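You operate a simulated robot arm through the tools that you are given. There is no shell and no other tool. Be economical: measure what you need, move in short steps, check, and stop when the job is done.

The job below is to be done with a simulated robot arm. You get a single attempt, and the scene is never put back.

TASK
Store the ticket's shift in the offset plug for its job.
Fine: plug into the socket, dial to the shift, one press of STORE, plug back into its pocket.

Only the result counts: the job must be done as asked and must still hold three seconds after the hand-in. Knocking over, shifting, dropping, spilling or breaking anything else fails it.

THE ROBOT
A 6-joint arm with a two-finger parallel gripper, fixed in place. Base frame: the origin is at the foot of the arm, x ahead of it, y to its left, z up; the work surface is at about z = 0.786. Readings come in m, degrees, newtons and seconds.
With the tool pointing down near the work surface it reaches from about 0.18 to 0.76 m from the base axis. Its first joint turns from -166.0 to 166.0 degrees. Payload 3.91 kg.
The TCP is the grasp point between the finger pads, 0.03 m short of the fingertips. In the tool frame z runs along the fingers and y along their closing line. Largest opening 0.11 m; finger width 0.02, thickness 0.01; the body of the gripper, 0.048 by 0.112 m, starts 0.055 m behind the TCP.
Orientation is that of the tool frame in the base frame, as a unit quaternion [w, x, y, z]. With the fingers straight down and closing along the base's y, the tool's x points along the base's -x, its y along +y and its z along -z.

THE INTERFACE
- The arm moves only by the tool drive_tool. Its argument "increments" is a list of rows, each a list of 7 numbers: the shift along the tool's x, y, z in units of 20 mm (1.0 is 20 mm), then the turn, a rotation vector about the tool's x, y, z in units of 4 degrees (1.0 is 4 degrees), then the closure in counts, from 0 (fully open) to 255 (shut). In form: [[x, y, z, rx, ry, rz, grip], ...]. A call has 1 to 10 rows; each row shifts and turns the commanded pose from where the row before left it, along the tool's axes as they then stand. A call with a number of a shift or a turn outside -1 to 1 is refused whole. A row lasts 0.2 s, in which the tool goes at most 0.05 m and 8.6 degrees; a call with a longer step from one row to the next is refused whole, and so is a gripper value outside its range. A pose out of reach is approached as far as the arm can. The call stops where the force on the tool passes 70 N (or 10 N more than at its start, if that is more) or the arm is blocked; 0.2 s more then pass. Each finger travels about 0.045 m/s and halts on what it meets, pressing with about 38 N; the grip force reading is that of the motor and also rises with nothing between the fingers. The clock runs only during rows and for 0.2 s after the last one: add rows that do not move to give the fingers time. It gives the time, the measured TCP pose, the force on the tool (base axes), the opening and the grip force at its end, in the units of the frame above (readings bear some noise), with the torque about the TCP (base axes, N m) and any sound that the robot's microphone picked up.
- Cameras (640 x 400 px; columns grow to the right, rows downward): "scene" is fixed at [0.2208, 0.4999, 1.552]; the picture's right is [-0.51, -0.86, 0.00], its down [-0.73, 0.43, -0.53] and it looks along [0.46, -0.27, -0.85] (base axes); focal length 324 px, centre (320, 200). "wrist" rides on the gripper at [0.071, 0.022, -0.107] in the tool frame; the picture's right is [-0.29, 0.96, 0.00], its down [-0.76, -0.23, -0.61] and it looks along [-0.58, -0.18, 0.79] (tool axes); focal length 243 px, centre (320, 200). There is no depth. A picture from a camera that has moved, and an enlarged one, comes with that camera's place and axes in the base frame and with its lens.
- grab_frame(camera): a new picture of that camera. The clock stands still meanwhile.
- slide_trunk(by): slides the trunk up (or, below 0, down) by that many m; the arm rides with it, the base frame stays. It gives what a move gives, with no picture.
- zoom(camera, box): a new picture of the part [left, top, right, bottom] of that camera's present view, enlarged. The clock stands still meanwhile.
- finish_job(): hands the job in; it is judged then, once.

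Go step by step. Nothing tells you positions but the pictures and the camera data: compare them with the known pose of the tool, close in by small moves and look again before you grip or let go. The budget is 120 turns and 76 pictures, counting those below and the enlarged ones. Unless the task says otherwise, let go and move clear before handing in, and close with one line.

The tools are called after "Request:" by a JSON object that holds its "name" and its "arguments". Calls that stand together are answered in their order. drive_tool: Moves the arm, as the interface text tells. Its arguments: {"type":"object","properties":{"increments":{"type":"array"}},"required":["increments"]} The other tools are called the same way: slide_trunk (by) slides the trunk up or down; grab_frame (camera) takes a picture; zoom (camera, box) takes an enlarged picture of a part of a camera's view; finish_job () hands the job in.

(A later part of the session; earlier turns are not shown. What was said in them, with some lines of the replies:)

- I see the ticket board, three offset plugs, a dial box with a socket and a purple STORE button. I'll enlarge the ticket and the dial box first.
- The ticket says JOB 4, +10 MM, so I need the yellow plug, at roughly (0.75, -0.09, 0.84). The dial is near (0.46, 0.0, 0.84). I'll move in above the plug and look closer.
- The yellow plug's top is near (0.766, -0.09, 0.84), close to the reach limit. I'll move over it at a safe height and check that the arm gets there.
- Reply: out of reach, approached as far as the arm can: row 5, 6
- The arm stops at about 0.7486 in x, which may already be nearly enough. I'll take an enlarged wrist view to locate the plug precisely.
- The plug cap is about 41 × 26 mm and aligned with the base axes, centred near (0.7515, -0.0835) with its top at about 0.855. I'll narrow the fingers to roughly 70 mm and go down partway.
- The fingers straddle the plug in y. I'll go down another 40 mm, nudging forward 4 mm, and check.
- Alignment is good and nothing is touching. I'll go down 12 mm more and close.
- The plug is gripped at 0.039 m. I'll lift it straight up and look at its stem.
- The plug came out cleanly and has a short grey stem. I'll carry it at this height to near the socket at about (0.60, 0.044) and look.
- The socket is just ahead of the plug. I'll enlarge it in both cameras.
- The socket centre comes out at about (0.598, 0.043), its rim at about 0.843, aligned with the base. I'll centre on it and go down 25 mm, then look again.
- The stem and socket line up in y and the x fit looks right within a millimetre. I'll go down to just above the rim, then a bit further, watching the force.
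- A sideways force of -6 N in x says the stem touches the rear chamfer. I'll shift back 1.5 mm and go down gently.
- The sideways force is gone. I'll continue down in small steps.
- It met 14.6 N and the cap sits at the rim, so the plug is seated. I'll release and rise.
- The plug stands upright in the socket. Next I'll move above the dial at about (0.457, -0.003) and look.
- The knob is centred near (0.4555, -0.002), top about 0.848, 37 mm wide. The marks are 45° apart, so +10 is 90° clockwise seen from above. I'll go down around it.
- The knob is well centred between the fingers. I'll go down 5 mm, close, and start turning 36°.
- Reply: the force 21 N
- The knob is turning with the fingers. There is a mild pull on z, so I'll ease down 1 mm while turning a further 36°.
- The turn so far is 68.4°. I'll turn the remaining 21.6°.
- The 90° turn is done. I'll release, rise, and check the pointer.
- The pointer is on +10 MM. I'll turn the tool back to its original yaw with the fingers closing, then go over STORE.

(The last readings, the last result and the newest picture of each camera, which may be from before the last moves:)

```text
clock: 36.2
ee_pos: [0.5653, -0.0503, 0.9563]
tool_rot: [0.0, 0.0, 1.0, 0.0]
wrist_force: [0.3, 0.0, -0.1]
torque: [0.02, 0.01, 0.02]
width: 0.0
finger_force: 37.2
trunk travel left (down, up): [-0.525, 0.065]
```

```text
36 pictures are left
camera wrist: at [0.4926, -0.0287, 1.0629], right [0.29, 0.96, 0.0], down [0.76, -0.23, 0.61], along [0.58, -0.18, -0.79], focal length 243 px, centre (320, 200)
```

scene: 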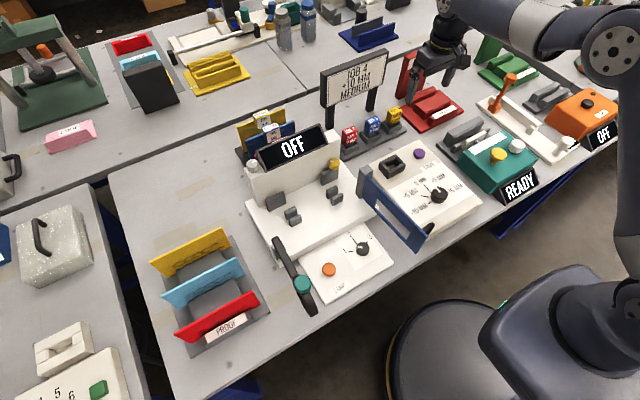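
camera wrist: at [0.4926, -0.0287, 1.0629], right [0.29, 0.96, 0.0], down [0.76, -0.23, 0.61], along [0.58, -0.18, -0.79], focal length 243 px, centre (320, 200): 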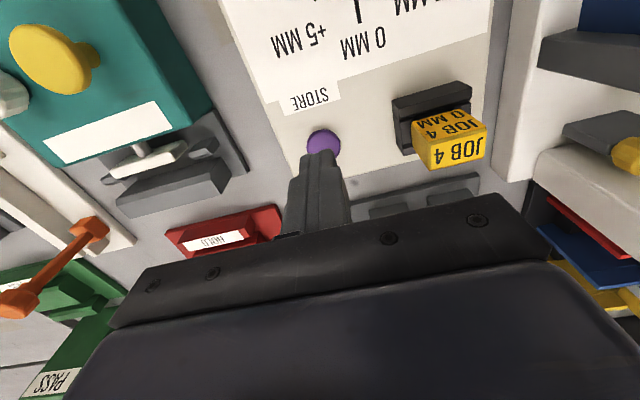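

STORE is centred near (0.590, -0.0555), top about 0.845. I'll place the closed fingertips 10 mm above it and verify.

Request:
{"name": "drive_tool", "arguments": {"increments": [[-0.62, -0.13, 0, 0, 0, 0, 255], [-0.62, -0.13, 0, 0, 0, 0, 255], [0, 0, 0.9, 0, 0, 0, 255], [0, 0, 0.9, 0, 0, 0, 255], [0, 0, 0.9, 0, 0, 0, 255], [0, 0, 0.6, 0, 0, 0, 255], [0, 0, 0, 0, 0, 0, 255]]}}

Request:
{"name": "grab_frame", "arguments": {"camera": "wrist"}}

Request:
{"name": "zoom", "arguments": {"camera": "scene", "box": [375, 110, 475, 190]}}

```text
clock: 37.8
ee_pos: [0.5889, -0.0536, 0.89]
tool_rot: [0.001, 0.0, 1.0, 0.0]
wrist_force: [0.1, 0.6, -0.7]
torque: [0.04, 0.0, 0.01]
width: 0.0
finger_force: 37.4
trunk travel left (down, up): [-0.525, 0.065]
```

```text
35 pictures are left
camera wrist: at [0.5168, -0.0333, 0.9973], right [0.29, 0.96, 0.0], down [0.76, -0.23, 0.61], along [0.58, -0.18, -0.79], focal length 243 px, centre (320, 200)
```

wrist: 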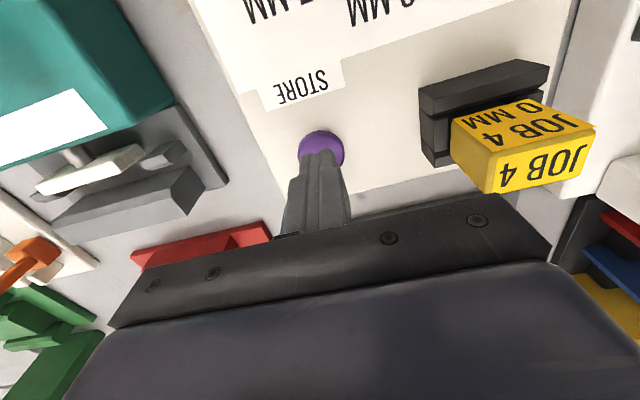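

```text
5.00 times, centred on (425, 150) of scene
camera zoom: at [0.2208, 0.4999, 1.552], right [-0.51, -0.86, 0.0], down [-0.73, 0.43, -0.53], along [0.46, -0.27, -0.85], focal length 1622 px, centre (-205, 450)
```

zoom: 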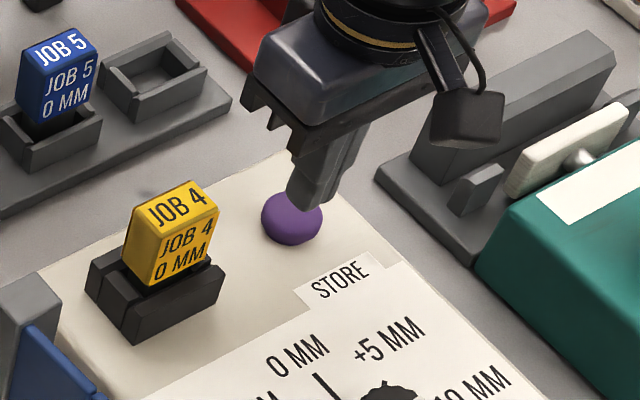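

Centred over the button. I'll go down in small steps watching force and sound.

Request:
{"name": "drive_tool", "arguments": {"increments": [[0, 0, 0.3, 0, 0, 0, 255], [0, 0, 0.25, 0, 0, 0, 255], [0, 0, 0, 0, 0, 0, 255]]}}

```text
clock: 38.6
ee_pos: [0.5891, -0.0559, 0.8789]
tool_rot: [-0.001, 0.0, 1.0, 0.0]
wrist_force: [0.0, -0.7, -0.1]
torque: [-0.02, 0.02, -0.01]
width: 0.0
finger_force: 38.0
trunk travel left (down, up): [-0.525, 0.065]
```

Request:
{"name": "drive_tool", "arguments": {"increments": [[0, 0, 0.15, 0, 0, 0, 255], [0, 0, 0.15, 0, 0, 0, 255]]}}

```text
clock: 39.2
ee_pos: [0.5902, -0.0542, 0.874]
tool_rot: [0.001, 0.0, 1.0, 0.0]
wrist_force: [-0.8, 0.1, 1.3]
torque: [0.02, 0.06, -0.03]
width: 0.0002
finger_force: 37.8
trunk travel left (down, up): [-0.525, 0.065]
```

Force is just starting to show. I'll continue in 2 mm steps.

Request:
{"name": "drive_tool", "arguments": {"increments": [[0, 0, 0.1, 0, 0, 0, 255], [0, 0, 0.1, 0, 0, 0, 255]]}}

```text
clock: 39.8
ee_pos: [0.5895, -0.0545, 0.8695]
tool_rot: [0.0, 0.0, 1.0, 0.0]
wrist_force: [-0.4, 1.3, 3.3]
torque: [0.03, 0.01, -0.01]
width: 0.0
finger_force: 37.3
trunk travel left (down, up): [-0.525, 0.065]
heard: click
```

A click was heard, so the press is done. I'll rise, open to 70 mm, move back over the plug and look.

Request:
{"name": "drive_tool", "arguments": {"increments": [[0, 0, -0.9, 0, 0, 0, 255], [0, 0, -0.9, 0, 0, 0, 255], [0, 0, -0.9, 0, 0, 0, 255], [0, 0, -0.9, 0, 0, 0, 255], [0, 0, -0.9, 0, 0, 0, 255], [-0.08, 1, 0, 0, 0, 0, 93], [-0.08, 1, 0, 0, 0, 0, 93], [-0.08, 1, 0, 0, 0, 0, 93], [-0.08, 1, 0, 0, 0, 0, 93], [-0.05, 0.9, 0, 0, 0, 0, 93]]}}

Request:
{"name": "grab_frame", "arguments": {"camera": "wrist"}}

Request:
{"name": "zoom", "arguments": {"camera": "scene", "box": [365, 110, 485, 230]}}

```text
clock: 42.0
ee_pos: [0.5986, 0.0431, 0.9588]
tool_rot: [0.0, 0.0, 1.0, 0.0]
wrist_force: [-0.1, -0.2, -0.8]
torque: [0.01, 0.0, -0.06]
width: 0.0698
finger_force: 0.1
trunk travel left (down, up): [-0.525, 0.065]
```

```text
33 pictures are left
camera wrist: at [0.5246, 0.0645, 1.066], right [0.29, 0.96, 0.0], down [0.76, -0.23, 0.61], along [0.58, -0.18, -0.79], focal length 243 px, centre (320, 200)
```

wrist: 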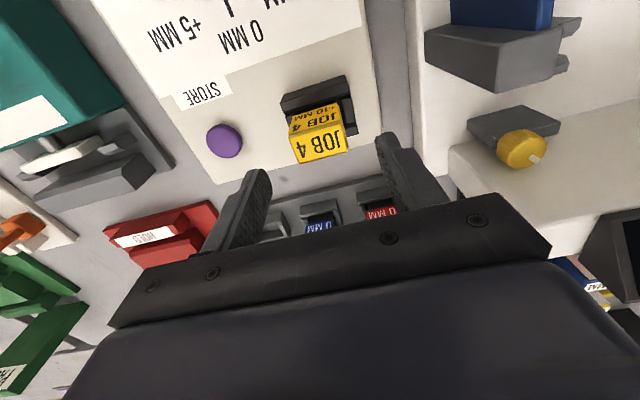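

```text
3.33 times, centred on (425, 170) of scene
camera zoom: at [0.2208, 0.4999, 1.552], right [-0.51, -0.86, 0.0], down [-0.73, 0.43, -0.53], along [0.46, -0.27, -0.85], focal length 1081 px, centre (-30, 300)
```

zoom: 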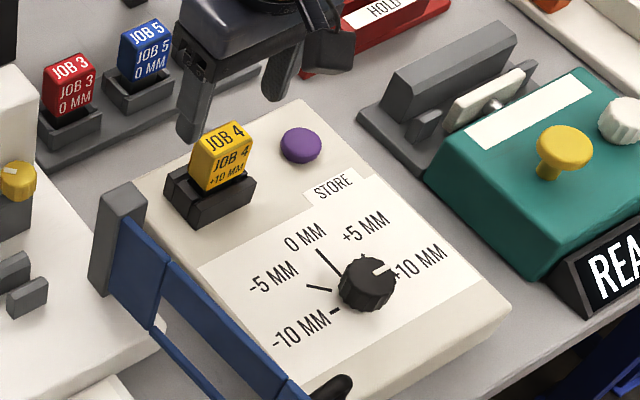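

The plug label now reads +10 MM. I'll go down and grip it at the same height as before.

Request:
{"name": "drive_tool", "arguments": {"increments": [[0.05, 0, 1, 0, 0, 0, 93], [0, 0, 1, 0, 0, 0, 93], [0, 0, 0.8, 0, 0, 0, 93], [0, 0, 0.45, 0, 0, 0, 93], [0, 0, 0, 0, 0, 0, 93]]}}

Request:
{"name": "zoom", "arguments": {"camera": "wrist", "box": [230, 80, 420, 240]}}

```text
clock: 43.2
ee_pos: [0.5947, 0.043, 0.8931]
tool_rot: [0.0, 0.0, 1.0, 0.0]
wrist_force: [0.3, -0.2, -0.3]
torque: [-0.01, -0.02, -0.01]
width: 0.0698
finger_force: 0.1
trunk travel left (down, up): [-0.525, 0.065]
```

```text
2.50 times, centred on (325, 160) of wrist
camera zoom: at [0.5231, 0.0648, 1.0006], right [0.29, 0.96, 0.0], down [0.76, -0.23, 0.61], along [0.58, -0.18, -0.79], focal length 606 px, centre (308, 300)
```

zoom: 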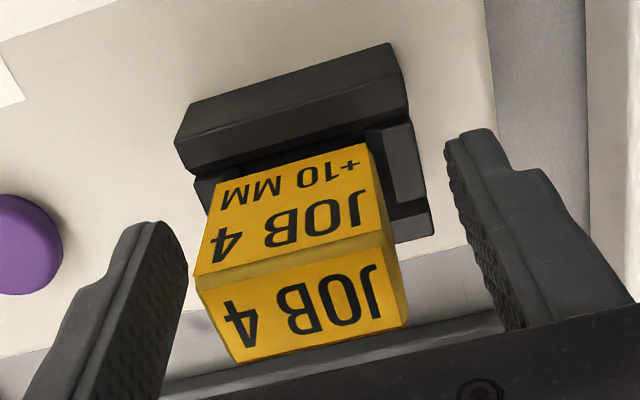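

Relative position matches the earlier grip. I'll close.

Request:
{"name": "drive_tool", "arguments": {"increments": [[0, 0, 0, 0, 0, 0, 255], [0, 0, 0, 0, 0, 0, 255], [0, 0, 0, 0, 0, 0, 255], [0, 0, 0, 0, 0, 0, 255], [0, 0, -0.3, 0, 0, 0, 255], [0, 0, -0.7, 0, 0, 0, 255], [0, 0, -1, 0, 0, 0, 255], [0, 0, -1, 0, 0, 0, 255]]}}

Request:
{"name": "grab_frame", "arguments": {"camera": "wrist"}}

Request:
{"name": "zoom", "arguments": {"camera": "scene", "box": [345, 90, 465, 190]}}

```text
clock: 45.0
ee_pos: [0.596, 0.0435, 0.9549]
tool_rot: [0.0, 0.0, 1.0, 0.0]
wrist_force: [-0.4, 0.3, 0.1]
torque: [-0.01, -0.01, -0.02]
width: 0.0393
finger_force: 38.6
trunk travel left (down, up): [-0.525, 0.065]
```

```text
30 pictures are left
camera wrist: at [0.5231, 0.0645, 1.0618], right [0.29, 0.96, 0.0], down [0.76, -0.23, 0.61], along [0.58, -0.18, -0.79], focal length 243 px, centre (320, 200)
```

wrist: 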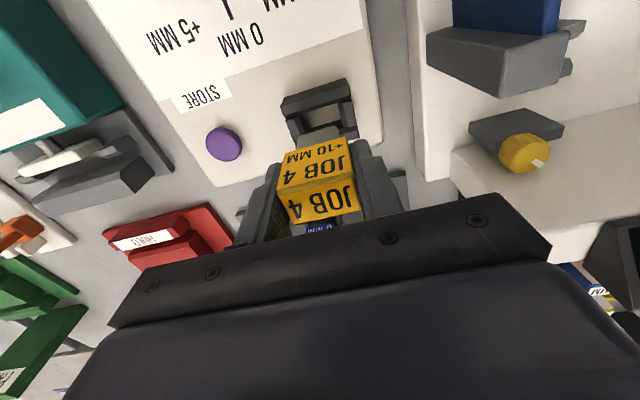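

```text
4.00 times, centred on (405, 140) of scene
camera zoom: at [0.2208, 0.4999, 1.552], right [-0.51, -0.86, 0.0], down [-0.73, 0.43, -0.53], along [0.46, -0.27, -0.85], focal length 1297 px, centre (-20, 440)
```

zoom: 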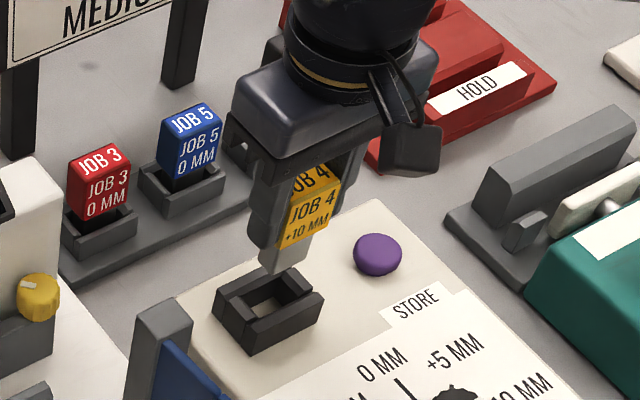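

The plug is out, upright in the grip. I'll carry it back over its pocket.

Request:
{"name": "drive_tool", "arguments": {"increments": [[-0.965, -0.794, 0, 0, 0, 0, 255], [-0.965, -0.794, 0, 0, 0, 0, 255], [-0.965, -0.794, 0, 0, 0, 0, 255], [-0.965, -0.794, 0, 0, 0, 0, 255], [-0.965, -0.794, 0, 0, 0, 0, 255], [-0.965, -0.794, 0, 0, 0, 0, 255], [-0.965, -0.794, 0, 0, 0, 0, 255], [-0.965, -0.794, 0, 0, 0, 0, 255], [0, 0, 0, 0, 0, 0, 255]]}}

Request:
{"name": "grab_frame", "arguments": {"camera": "wrist"}}

```text
clock: 47.0
ee_pos: [0.7499, -0.085, 0.9549]
tool_rot: [0.0, 0.0, 1.0, -0.001]
wrist_force: [-0.2, 0.3, -0.9]
torque: [0.01, 0.01, -0.01]
width: 0.0389
finger_force: 37.7
trunk travel left (down, up): [-0.525, 0.065]
```

```text
28 pictures are left
camera wrist: at [0.6773, -0.0635, 1.0611], right [0.29, 0.96, 0.0], down [0.76, -0.23, 0.61], along [0.58, -0.18, -0.79], focal length 243 px, centre (320, 200)
```

wrist: 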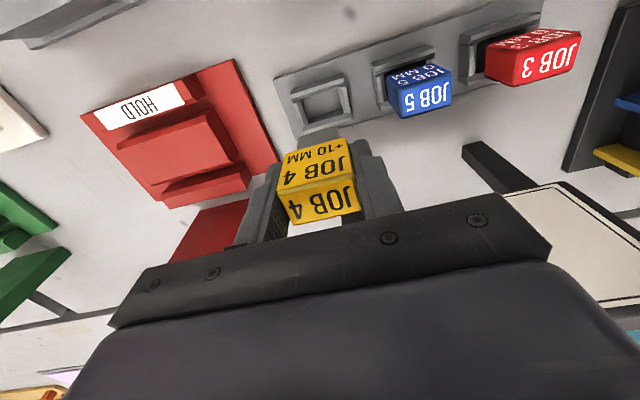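

Request:
{"name": "zoom", "arguments": {"camera": "wrist", "box": [230, 60, 420, 240]}}

```text
2.22 times, centred on (325, 150) of wrist
camera zoom: at [0.6773, -0.0635, 1.0611], right [0.29, 0.96, 0.0], down [0.76, -0.23, 0.61], along [0.58, -0.18, -0.79], focal length 539 px, centre (309, 311)
```

zoom: 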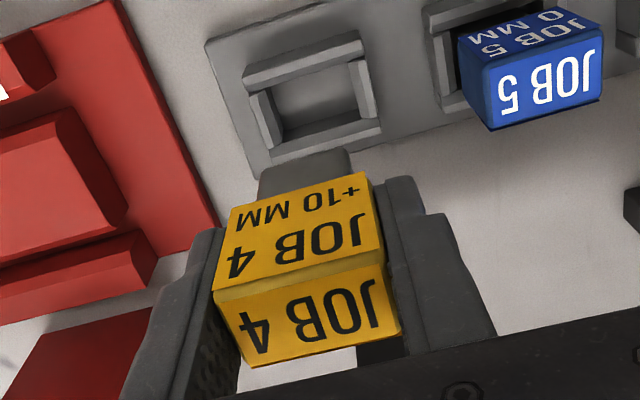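

The plug sits over its pocket within about a millimetre. I'll nudge y by +0.7 mm and go down to just before the rim.

Request:
{"name": "drive_tool", "arguments": {"increments": [[0, 0.035, 0.8, 0, 0, 0, 255], [0, 0, 0.8, 0, 0, 0, 255], [0, 0, 0.8, 0, 0, 0, 255], [0, 0, 0.8, 0, 0, 0, 255], [0, 0, 0.5, 0, 0, 0, 255], [0, 0, 0, 0, 0, 0, 255]]}}

Request:
{"name": "zoom", "arguments": {"camera": "wrist", "box": [230, 60, 420, 240]}}

Request:
{"name": "zoom", "arguments": {"camera": "scene", "box": [355, 75, 435, 145]}}

```text
clock: 48.4
ee_pos: [0.7509, -0.0824, 0.8801]
tool_rot: [0.001, 0.0, 1.0, 0.0]
wrist_force: [0.1, 0.3, -0.7]
torque: [-0.03, 0.02, -0.01]
width: 0.0394
finger_force: 37.9
trunk travel left (down, up): [-0.525, 0.065]
```

```text
2.22 times, centred on (325, 150) of wrist
camera zoom: at [0.6779, -0.0621, 0.987], right [0.29, 0.96, 0.0], down [0.76, -0.23, 0.61], along [0.58, -0.18, -0.79], focal length 539 px, centre (309, 311)
```

zoom: 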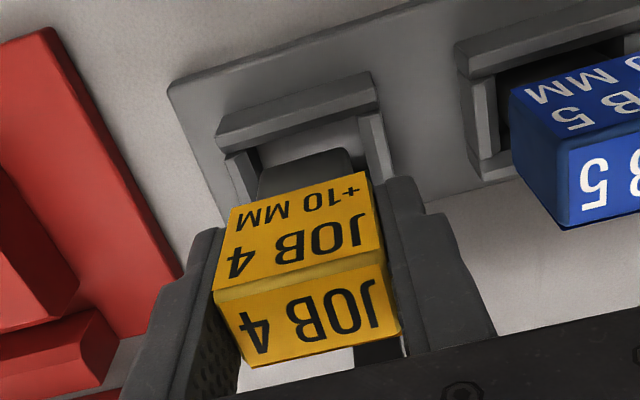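

```text
5.71 times, centred on (395, 110) of scene
camera zoom: at [0.2208, 0.4999, 1.552], right [-0.51, -0.86, 0.0], down [-0.73, 0.43, -0.53], along [0.46, -0.27, -0.85], focal length 1853 px, centre (-109, 714)
```

zoom: 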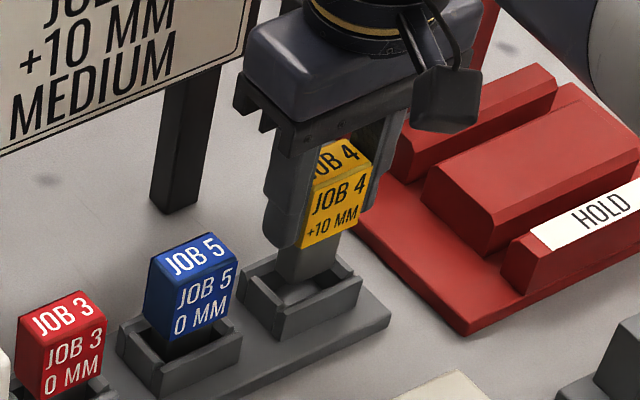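

Stem is entering the pocket centre line. I'll go down in small steps with force checks.

Request:
{"name": "drive_tool", "arguments": {"increments": [[0, 0, 0.2, 0, 0, 0, 255], [0, 0, 0.2, 0, 0, 0, 255], [0, 0, 0, 0, 0, 0, 255]]}}

```text
clock: 49.2
ee_pos: [0.7513, -0.0823, 0.8718]
tool_rot: [0.001, -0.001, 1.0, 0.0]
wrist_force: [0.2, -0.2, -0.3]
torque: [0.0, 0.0, -0.04]
width: 0.039
finger_force: 38.0
trunk travel left (down, up): [-0.525, 0.065]
```

Request:
{"name": "drive_tool", "arguments": {"increments": [[0, 0, 0.15, 0, 0, 0, 255], [0, 0, 0.15, 0, 0, 0, 255], [0, 0, 0, 0, 0, 0, 255]]}}

```text
clock: 50.0
ee_pos: [0.7513, -0.083, 0.8661]
tool_rot: [0.0, 0.001, 1.0, -0.001]
wrist_force: [-0.3, -0.7, 0.1]
torque: [0.01, 0.02, -0.01]
width: 0.0388
finger_force: 37.5
trunk travel left (down, up): [-0.525, 0.065]
```

Request:
{"name": "drive_tool", "arguments": {"increments": [[0, 0, 0.15, 0, 0, 0, 255], [0, 0, 0.15, 0, 0, 0, 255], [0, 0, 0.1, 0, 0, 0, 255], [0, 0, 0, 0, 0, 0, 255]]}}

Request:
{"name": "zoom", "arguments": {"camera": "scene", "box": [355, 75, 435, 145]}}

```text
clock: 51.0
ee_pos: [0.7509, -0.0834, 0.8568]
tool_rot: [0.0, -0.001, 1.0, 0.0]
wrist_force: [-0.3, -0.2, -0.5]
torque: [0.01, -0.03, -0.03]
width: 0.039
finger_force: 38.2
trunk travel left (down, up): [-0.525, 0.065]
```

```text
5.71 times, centred on (395, 110) of scene
camera zoom: at [0.2208, 0.4999, 1.552], right [-0.51, -0.86, 0.0], down [-0.73, 0.43, -0.53], along [0.46, -0.27, -0.85], focal length 1853 px, centre (-109, 714)
```

zoom: 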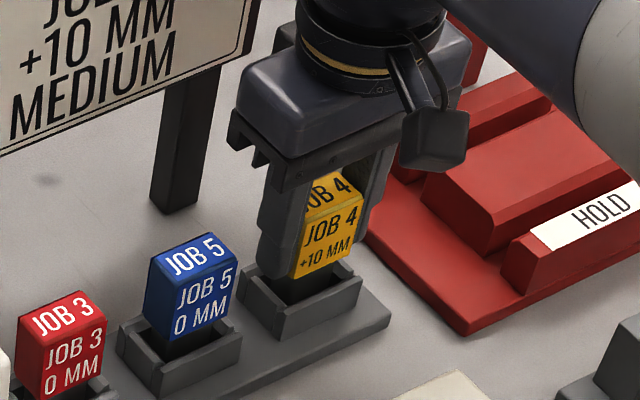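

Almost seated. I'll continue in 1 mm steps until contact.

Request:
{"name": "drive_tool", "arguments": {"increments": [[0, 0, 0.05, 0, 0, 0, 255], [0, 0, 0.05, 0, 0, 0, 255]]}}

```text
clock: 51.6
ee_pos: [0.7496, -0.0825, 0.8567]
tool_rot: [0.0, 0.0, 1.0, 0.0]
wrist_force: [-1.1, 0.8, -1.4]
torque: [-0.01, -0.02, 0.0]
width: 0.0391
finger_force: 38.3
trunk travel left (down, up): [-0.525, 0.065]
```

Request:
{"name": "drive_tool", "arguments": {"increments": [[0, 0, 0.05, 0, 0, 0, 255], [0, 0, 0.05, 0, 0, 0, 255]]}}

```text
clock: 52.2
ee_pos: [0.7508, -0.0833, 0.8574]
tool_rot: [0.001, 0.0, 1.0, 0.0]
wrist_force: [-2.4, 0.6, 9.0]
torque: [0.02, 0.1, 0.01]
width: 0.0391
finger_force: 38.3
trunk travel left (down, up): [-0.525, 0.065]
```

Contact at 9 N at the expected seating height. I'll release, rise, and inspect.

Request:
{"name": "drive_tool", "arguments": {"increments": [[0, 0, 0, 0, 0, 0, 93], [0, 0, 0, 0, 0, 0, 93], [0, 0, 0, 0, 0, 0, 93], [0, 0, 0, 0, 0, 0, 93], [0, 0, -0.5, 0, 0, 0, 93], [0, 0, -1, 0, 0, 0, 93], [0, 0, -1, 0, 0, 0, 93], [0, 0, -1, 0, 0, 0, 93], [0, 0, -1, 0, 0, 0, 93], [0, 0, -1, 0, 0, 0, 93]]}}

Request:
{"name": "zoom", "arguments": {"camera": "scene", "box": [325, 85, 485, 225]}}

Request:
{"name": "zoom", "arguments": {"camera": "wrist", "box": [260, 40, 460, 165]}}

```text
clock: 54.4
ee_pos: [0.7489, -0.0832, 0.9664]
tool_rot: [0.002, 0.0, 1.0, 0.0]
wrist_force: [0.4, 0.0, 0.5]
torque: [-0.01, 0.01, 0.03]
width: 0.0699
finger_force: 0.0
trunk travel left (down, up): [-0.525, 0.065]
```

```text
2.86 times, centred on (405, 155) of scene
camera zoom: at [0.2208, 0.4999, 1.552], right [-0.51, -0.86, 0.0], down [-0.73, 0.43, -0.53], along [0.46, -0.27, -0.85], focal length 927 px, centre (77, 329)
```

zoom: 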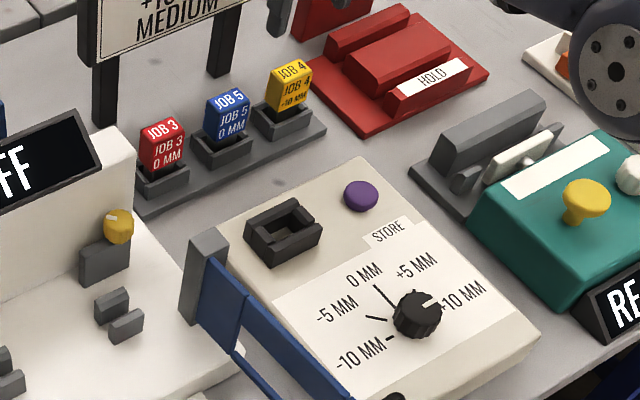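

```text
3.20 times, centred on (360, 102) of wrist
camera zoom: at [0.676, -0.0625, 1.0718], right [0.29, 0.96, 0.0], down [0.76, -0.23, 0.61], along [0.58, -0.18, -0.79], focal length 776 px, centre (192, 512)
```

zoom: 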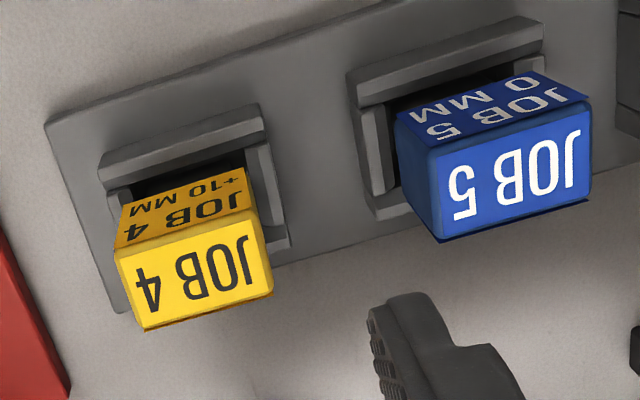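

The plug looks seated and reads +10 MM. I'll check its height against the first enlarged scene view.

Request:
{"name": "zoom", "arguments": {"camera": "scene", "box": [365, 95, 429, 135]}}

```text
10.00 times, centred on (397, 115) of scene
camera zoom: at [0.2208, 0.4999, 1.552], right [-0.51, -0.86, 0.0], down [-0.73, 0.43, -0.53], along [0.46, -0.27, -0.85], focal length 3243 px, centre (-450, 1050)
```

zoom: 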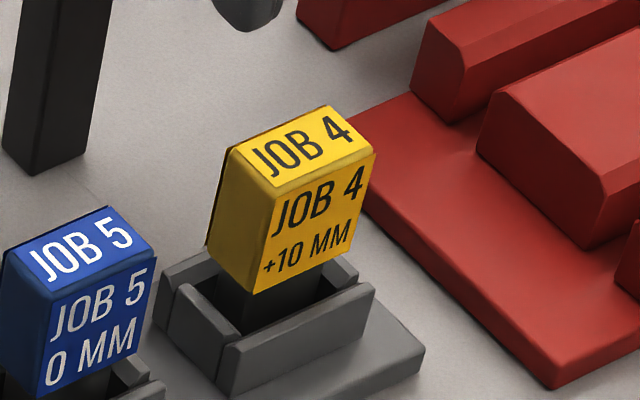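

Compared with the first view, the cap sits about 1.5 mm higher than before. It may not be fully seated, so I'll regrip, ease it back slightly and press it down gently.

Request:
{"name": "drive_tool", "arguments": {"increments": [[0, 0, 1, 0, 0, 0, 93], [0, 0, 1, 0, 0, 0, 93], [0, 0, 1, 0, 0, 0, 93], [0, 0, 1, 0, 0, 0, 93], [0, 0, 1, 0, 0, 0, 93], [0, 0, 0.3, 0, 0, 0, 93], [0, 0, 0, 0, 0, 0, 255], [0, 0, 0, 0, 0, 0, 255], [0, 0, 0, 0, 0, 0, 255], [0, 0, 0, 0, 0, 0, 255]]}}

Request:
{"name": "drive_tool", "arguments": {"increments": [[0.05, 0, 0, 0, 0, 0, 255], [0, 0, 0.05, 0, 0, 0, 255], [0, 0, 0, 0, 0, 0, 255]]}}

```text
clock: 56.6
ee_pos: [0.751, -0.0825, 0.8591]
tool_rot: [0.0, 0.0, 1.0, 0.0]
wrist_force: [0.3, 0.6, 0.9]
torque: [0.04, 0.03, -0.02]
width: 0.0393
finger_force: 37.8
trunk travel left (down, up): [-0.525, 0.065]
```

```text
clock: 57.4
ee_pos: [0.7494, -0.083, 0.8584]
tool_rot: [0.001, 0.0, 1.0, 0.0]
wrist_force: [-1.2, 0.9, 6.3]
torque: [0.02, 0.04, -0.01]
width: 0.0391
finger_force: 38.6
trunk travel left (down, up): [-0.525, 0.065]
```

Request:
{"name": "drive_tool", "arguments": {"increments": [[0, 0, 0.05, 0, 0, 0, 255], [0, 0, 0.05, 0, 0, 0, 255], [0, 0, 0, 0, 0, 0, 255]]}}

Request:
{"name": "zoom", "arguments": {"camera": "scene", "box": [365, 95, 429, 135]}}

```text
clock: 58.2
ee_pos: [0.7484, -0.0832, 0.8588]
tool_rot: [0.003, 0.0, 1.0, 0.0]
wrist_force: [0.5, 1.6, 18.5]
torque: [0.12, -0.07, 0.05]
width: 0.039
finger_force: 38.4
trunk travel left (down, up): [-0.525, 0.065]
```

```text
10.00 times, centred on (397, 115) of scene
camera zoom: at [0.2208, 0.4999, 1.552], right [-0.51, -0.86, 0.0], down [-0.73, 0.43, -0.53], along [0.46, -0.27, -0.85], focal length 3243 px, centre (-450, 1050)
```

zoom: 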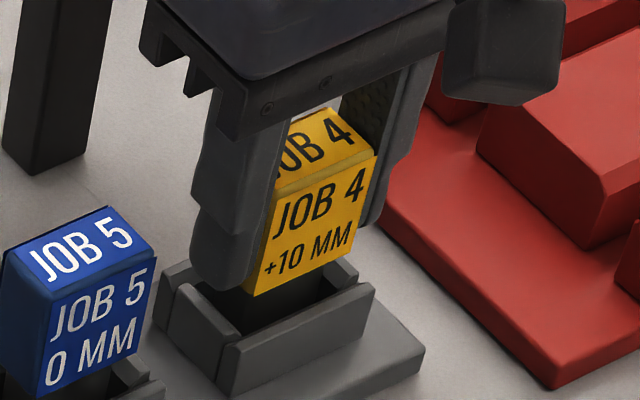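

Under 18 N it doesn't go lower, so the plug is resting on the pocket floor. I'll ease the push, release, rise and check once more.

Request:
{"name": "drive_tool", "arguments": {"increments": [[0, 0, -0.1, 0, 0, 0, 255], [0, 0, 0, 0, 0, 0, 93], [0, 0, 0, 0, 0, 0, 93], [0, 0, 0, 0, 0, 0, 93], [0, 0, 0, 0, 0, 0, 93], [0, 0, -0.6, 0, 0, 0, 93], [0, 0, -1, 0, 0, 0, 93], [0, 0, -1, 0, 0, 0, 93], [0, 0, -1, 0, 0, 0, 93], [0, 0, -1, 0, 0, 0, 93]]}}

Request:
{"name": "drive_tool", "arguments": {"increments": [[1, 0, -1, 0, 0, 0, 93], [1, 0, -1, 0, 0, 0, 93], [1, 0, -1, 0, 0, 0, 93], [1, 0, 0, 0, 0, 0, 93], [1, 0, 0, 0, 0, 0, 93]]}}

Request:
{"name": "zoom", "arguments": {"camera": "scene", "box": [365, 95, 429, 135]}}

Request:
{"name": "grab_frame", "arguments": {"camera": "scene"}}

Request:
{"name": "grab_frame", "arguments": {"camera": "wrist"}}

```text
clock: 60.4
ee_pos: [0.7495, -0.0843, 0.9504]
tool_rot: [0.0, -0.001, 1.0, 0.0]
wrist_force: [0.0, -0.8, 0.1]
torque: [0.0, -0.02, 0.01]
width: 0.0698
finger_force: 0.1
trunk travel left (down, up): [-0.525, 0.065]
```

```text
clock: 61.6
ee_pos: [0.6494, -0.0832, 1.0079]
tool_rot: [0.0, 0.0, 1.0, 0.0]
wrist_force: [-0.1, -0.6, -0.3]
torque: [0.0, 0.03, -0.01]
width: 0.0695
finger_force: 0.0
trunk travel left (down, up): [-0.525, 0.065]
```

```text
10.00 times, centred on (397, 115) of scene
camera zoom: at [0.2208, 0.4999, 1.552], right [-0.51, -0.86, 0.0], down [-0.73, 0.43, -0.53], along [0.46, -0.27, -0.85], focal length 3243 px, centre (-450, 1050)
```

zoom: 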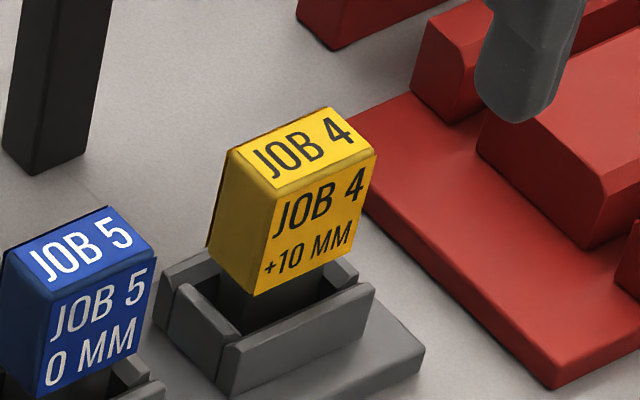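

```text
18 pictures are left
```

scene: 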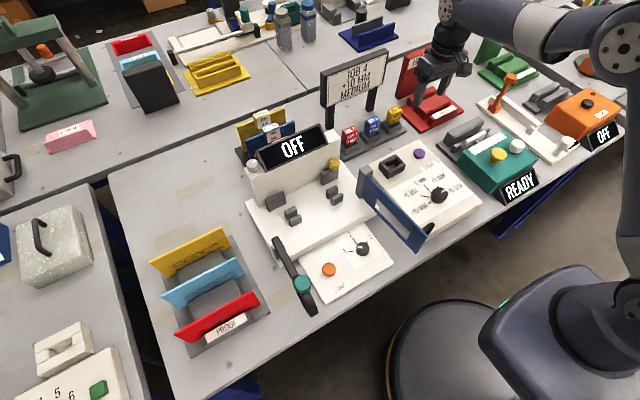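

```text
17 pictures are left
camera wrist: at [0.577, -0.062, 1.1158], right [0.29, 0.96, 0.0], down [0.76, -0.23, 0.61], along [0.58, -0.18, -0.79], focal length 243 px, centre (320, 200)
```

wrist: 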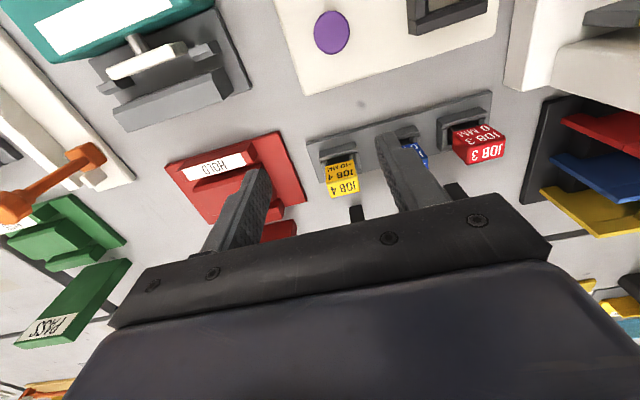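

The Job 4 plug is upright in its pocket and reads +10 MM. The dial is at +10, the arm is clear and nothing else has moved, so I'm handing in.

Request:
{"name": "finish_job", "arguments": {}}

```text
The job is handed in.
```

The +10 MM shift is stored in the Job 4 plug with a single press of STORE. The plug is back in its pocket, and I've handed the job in.
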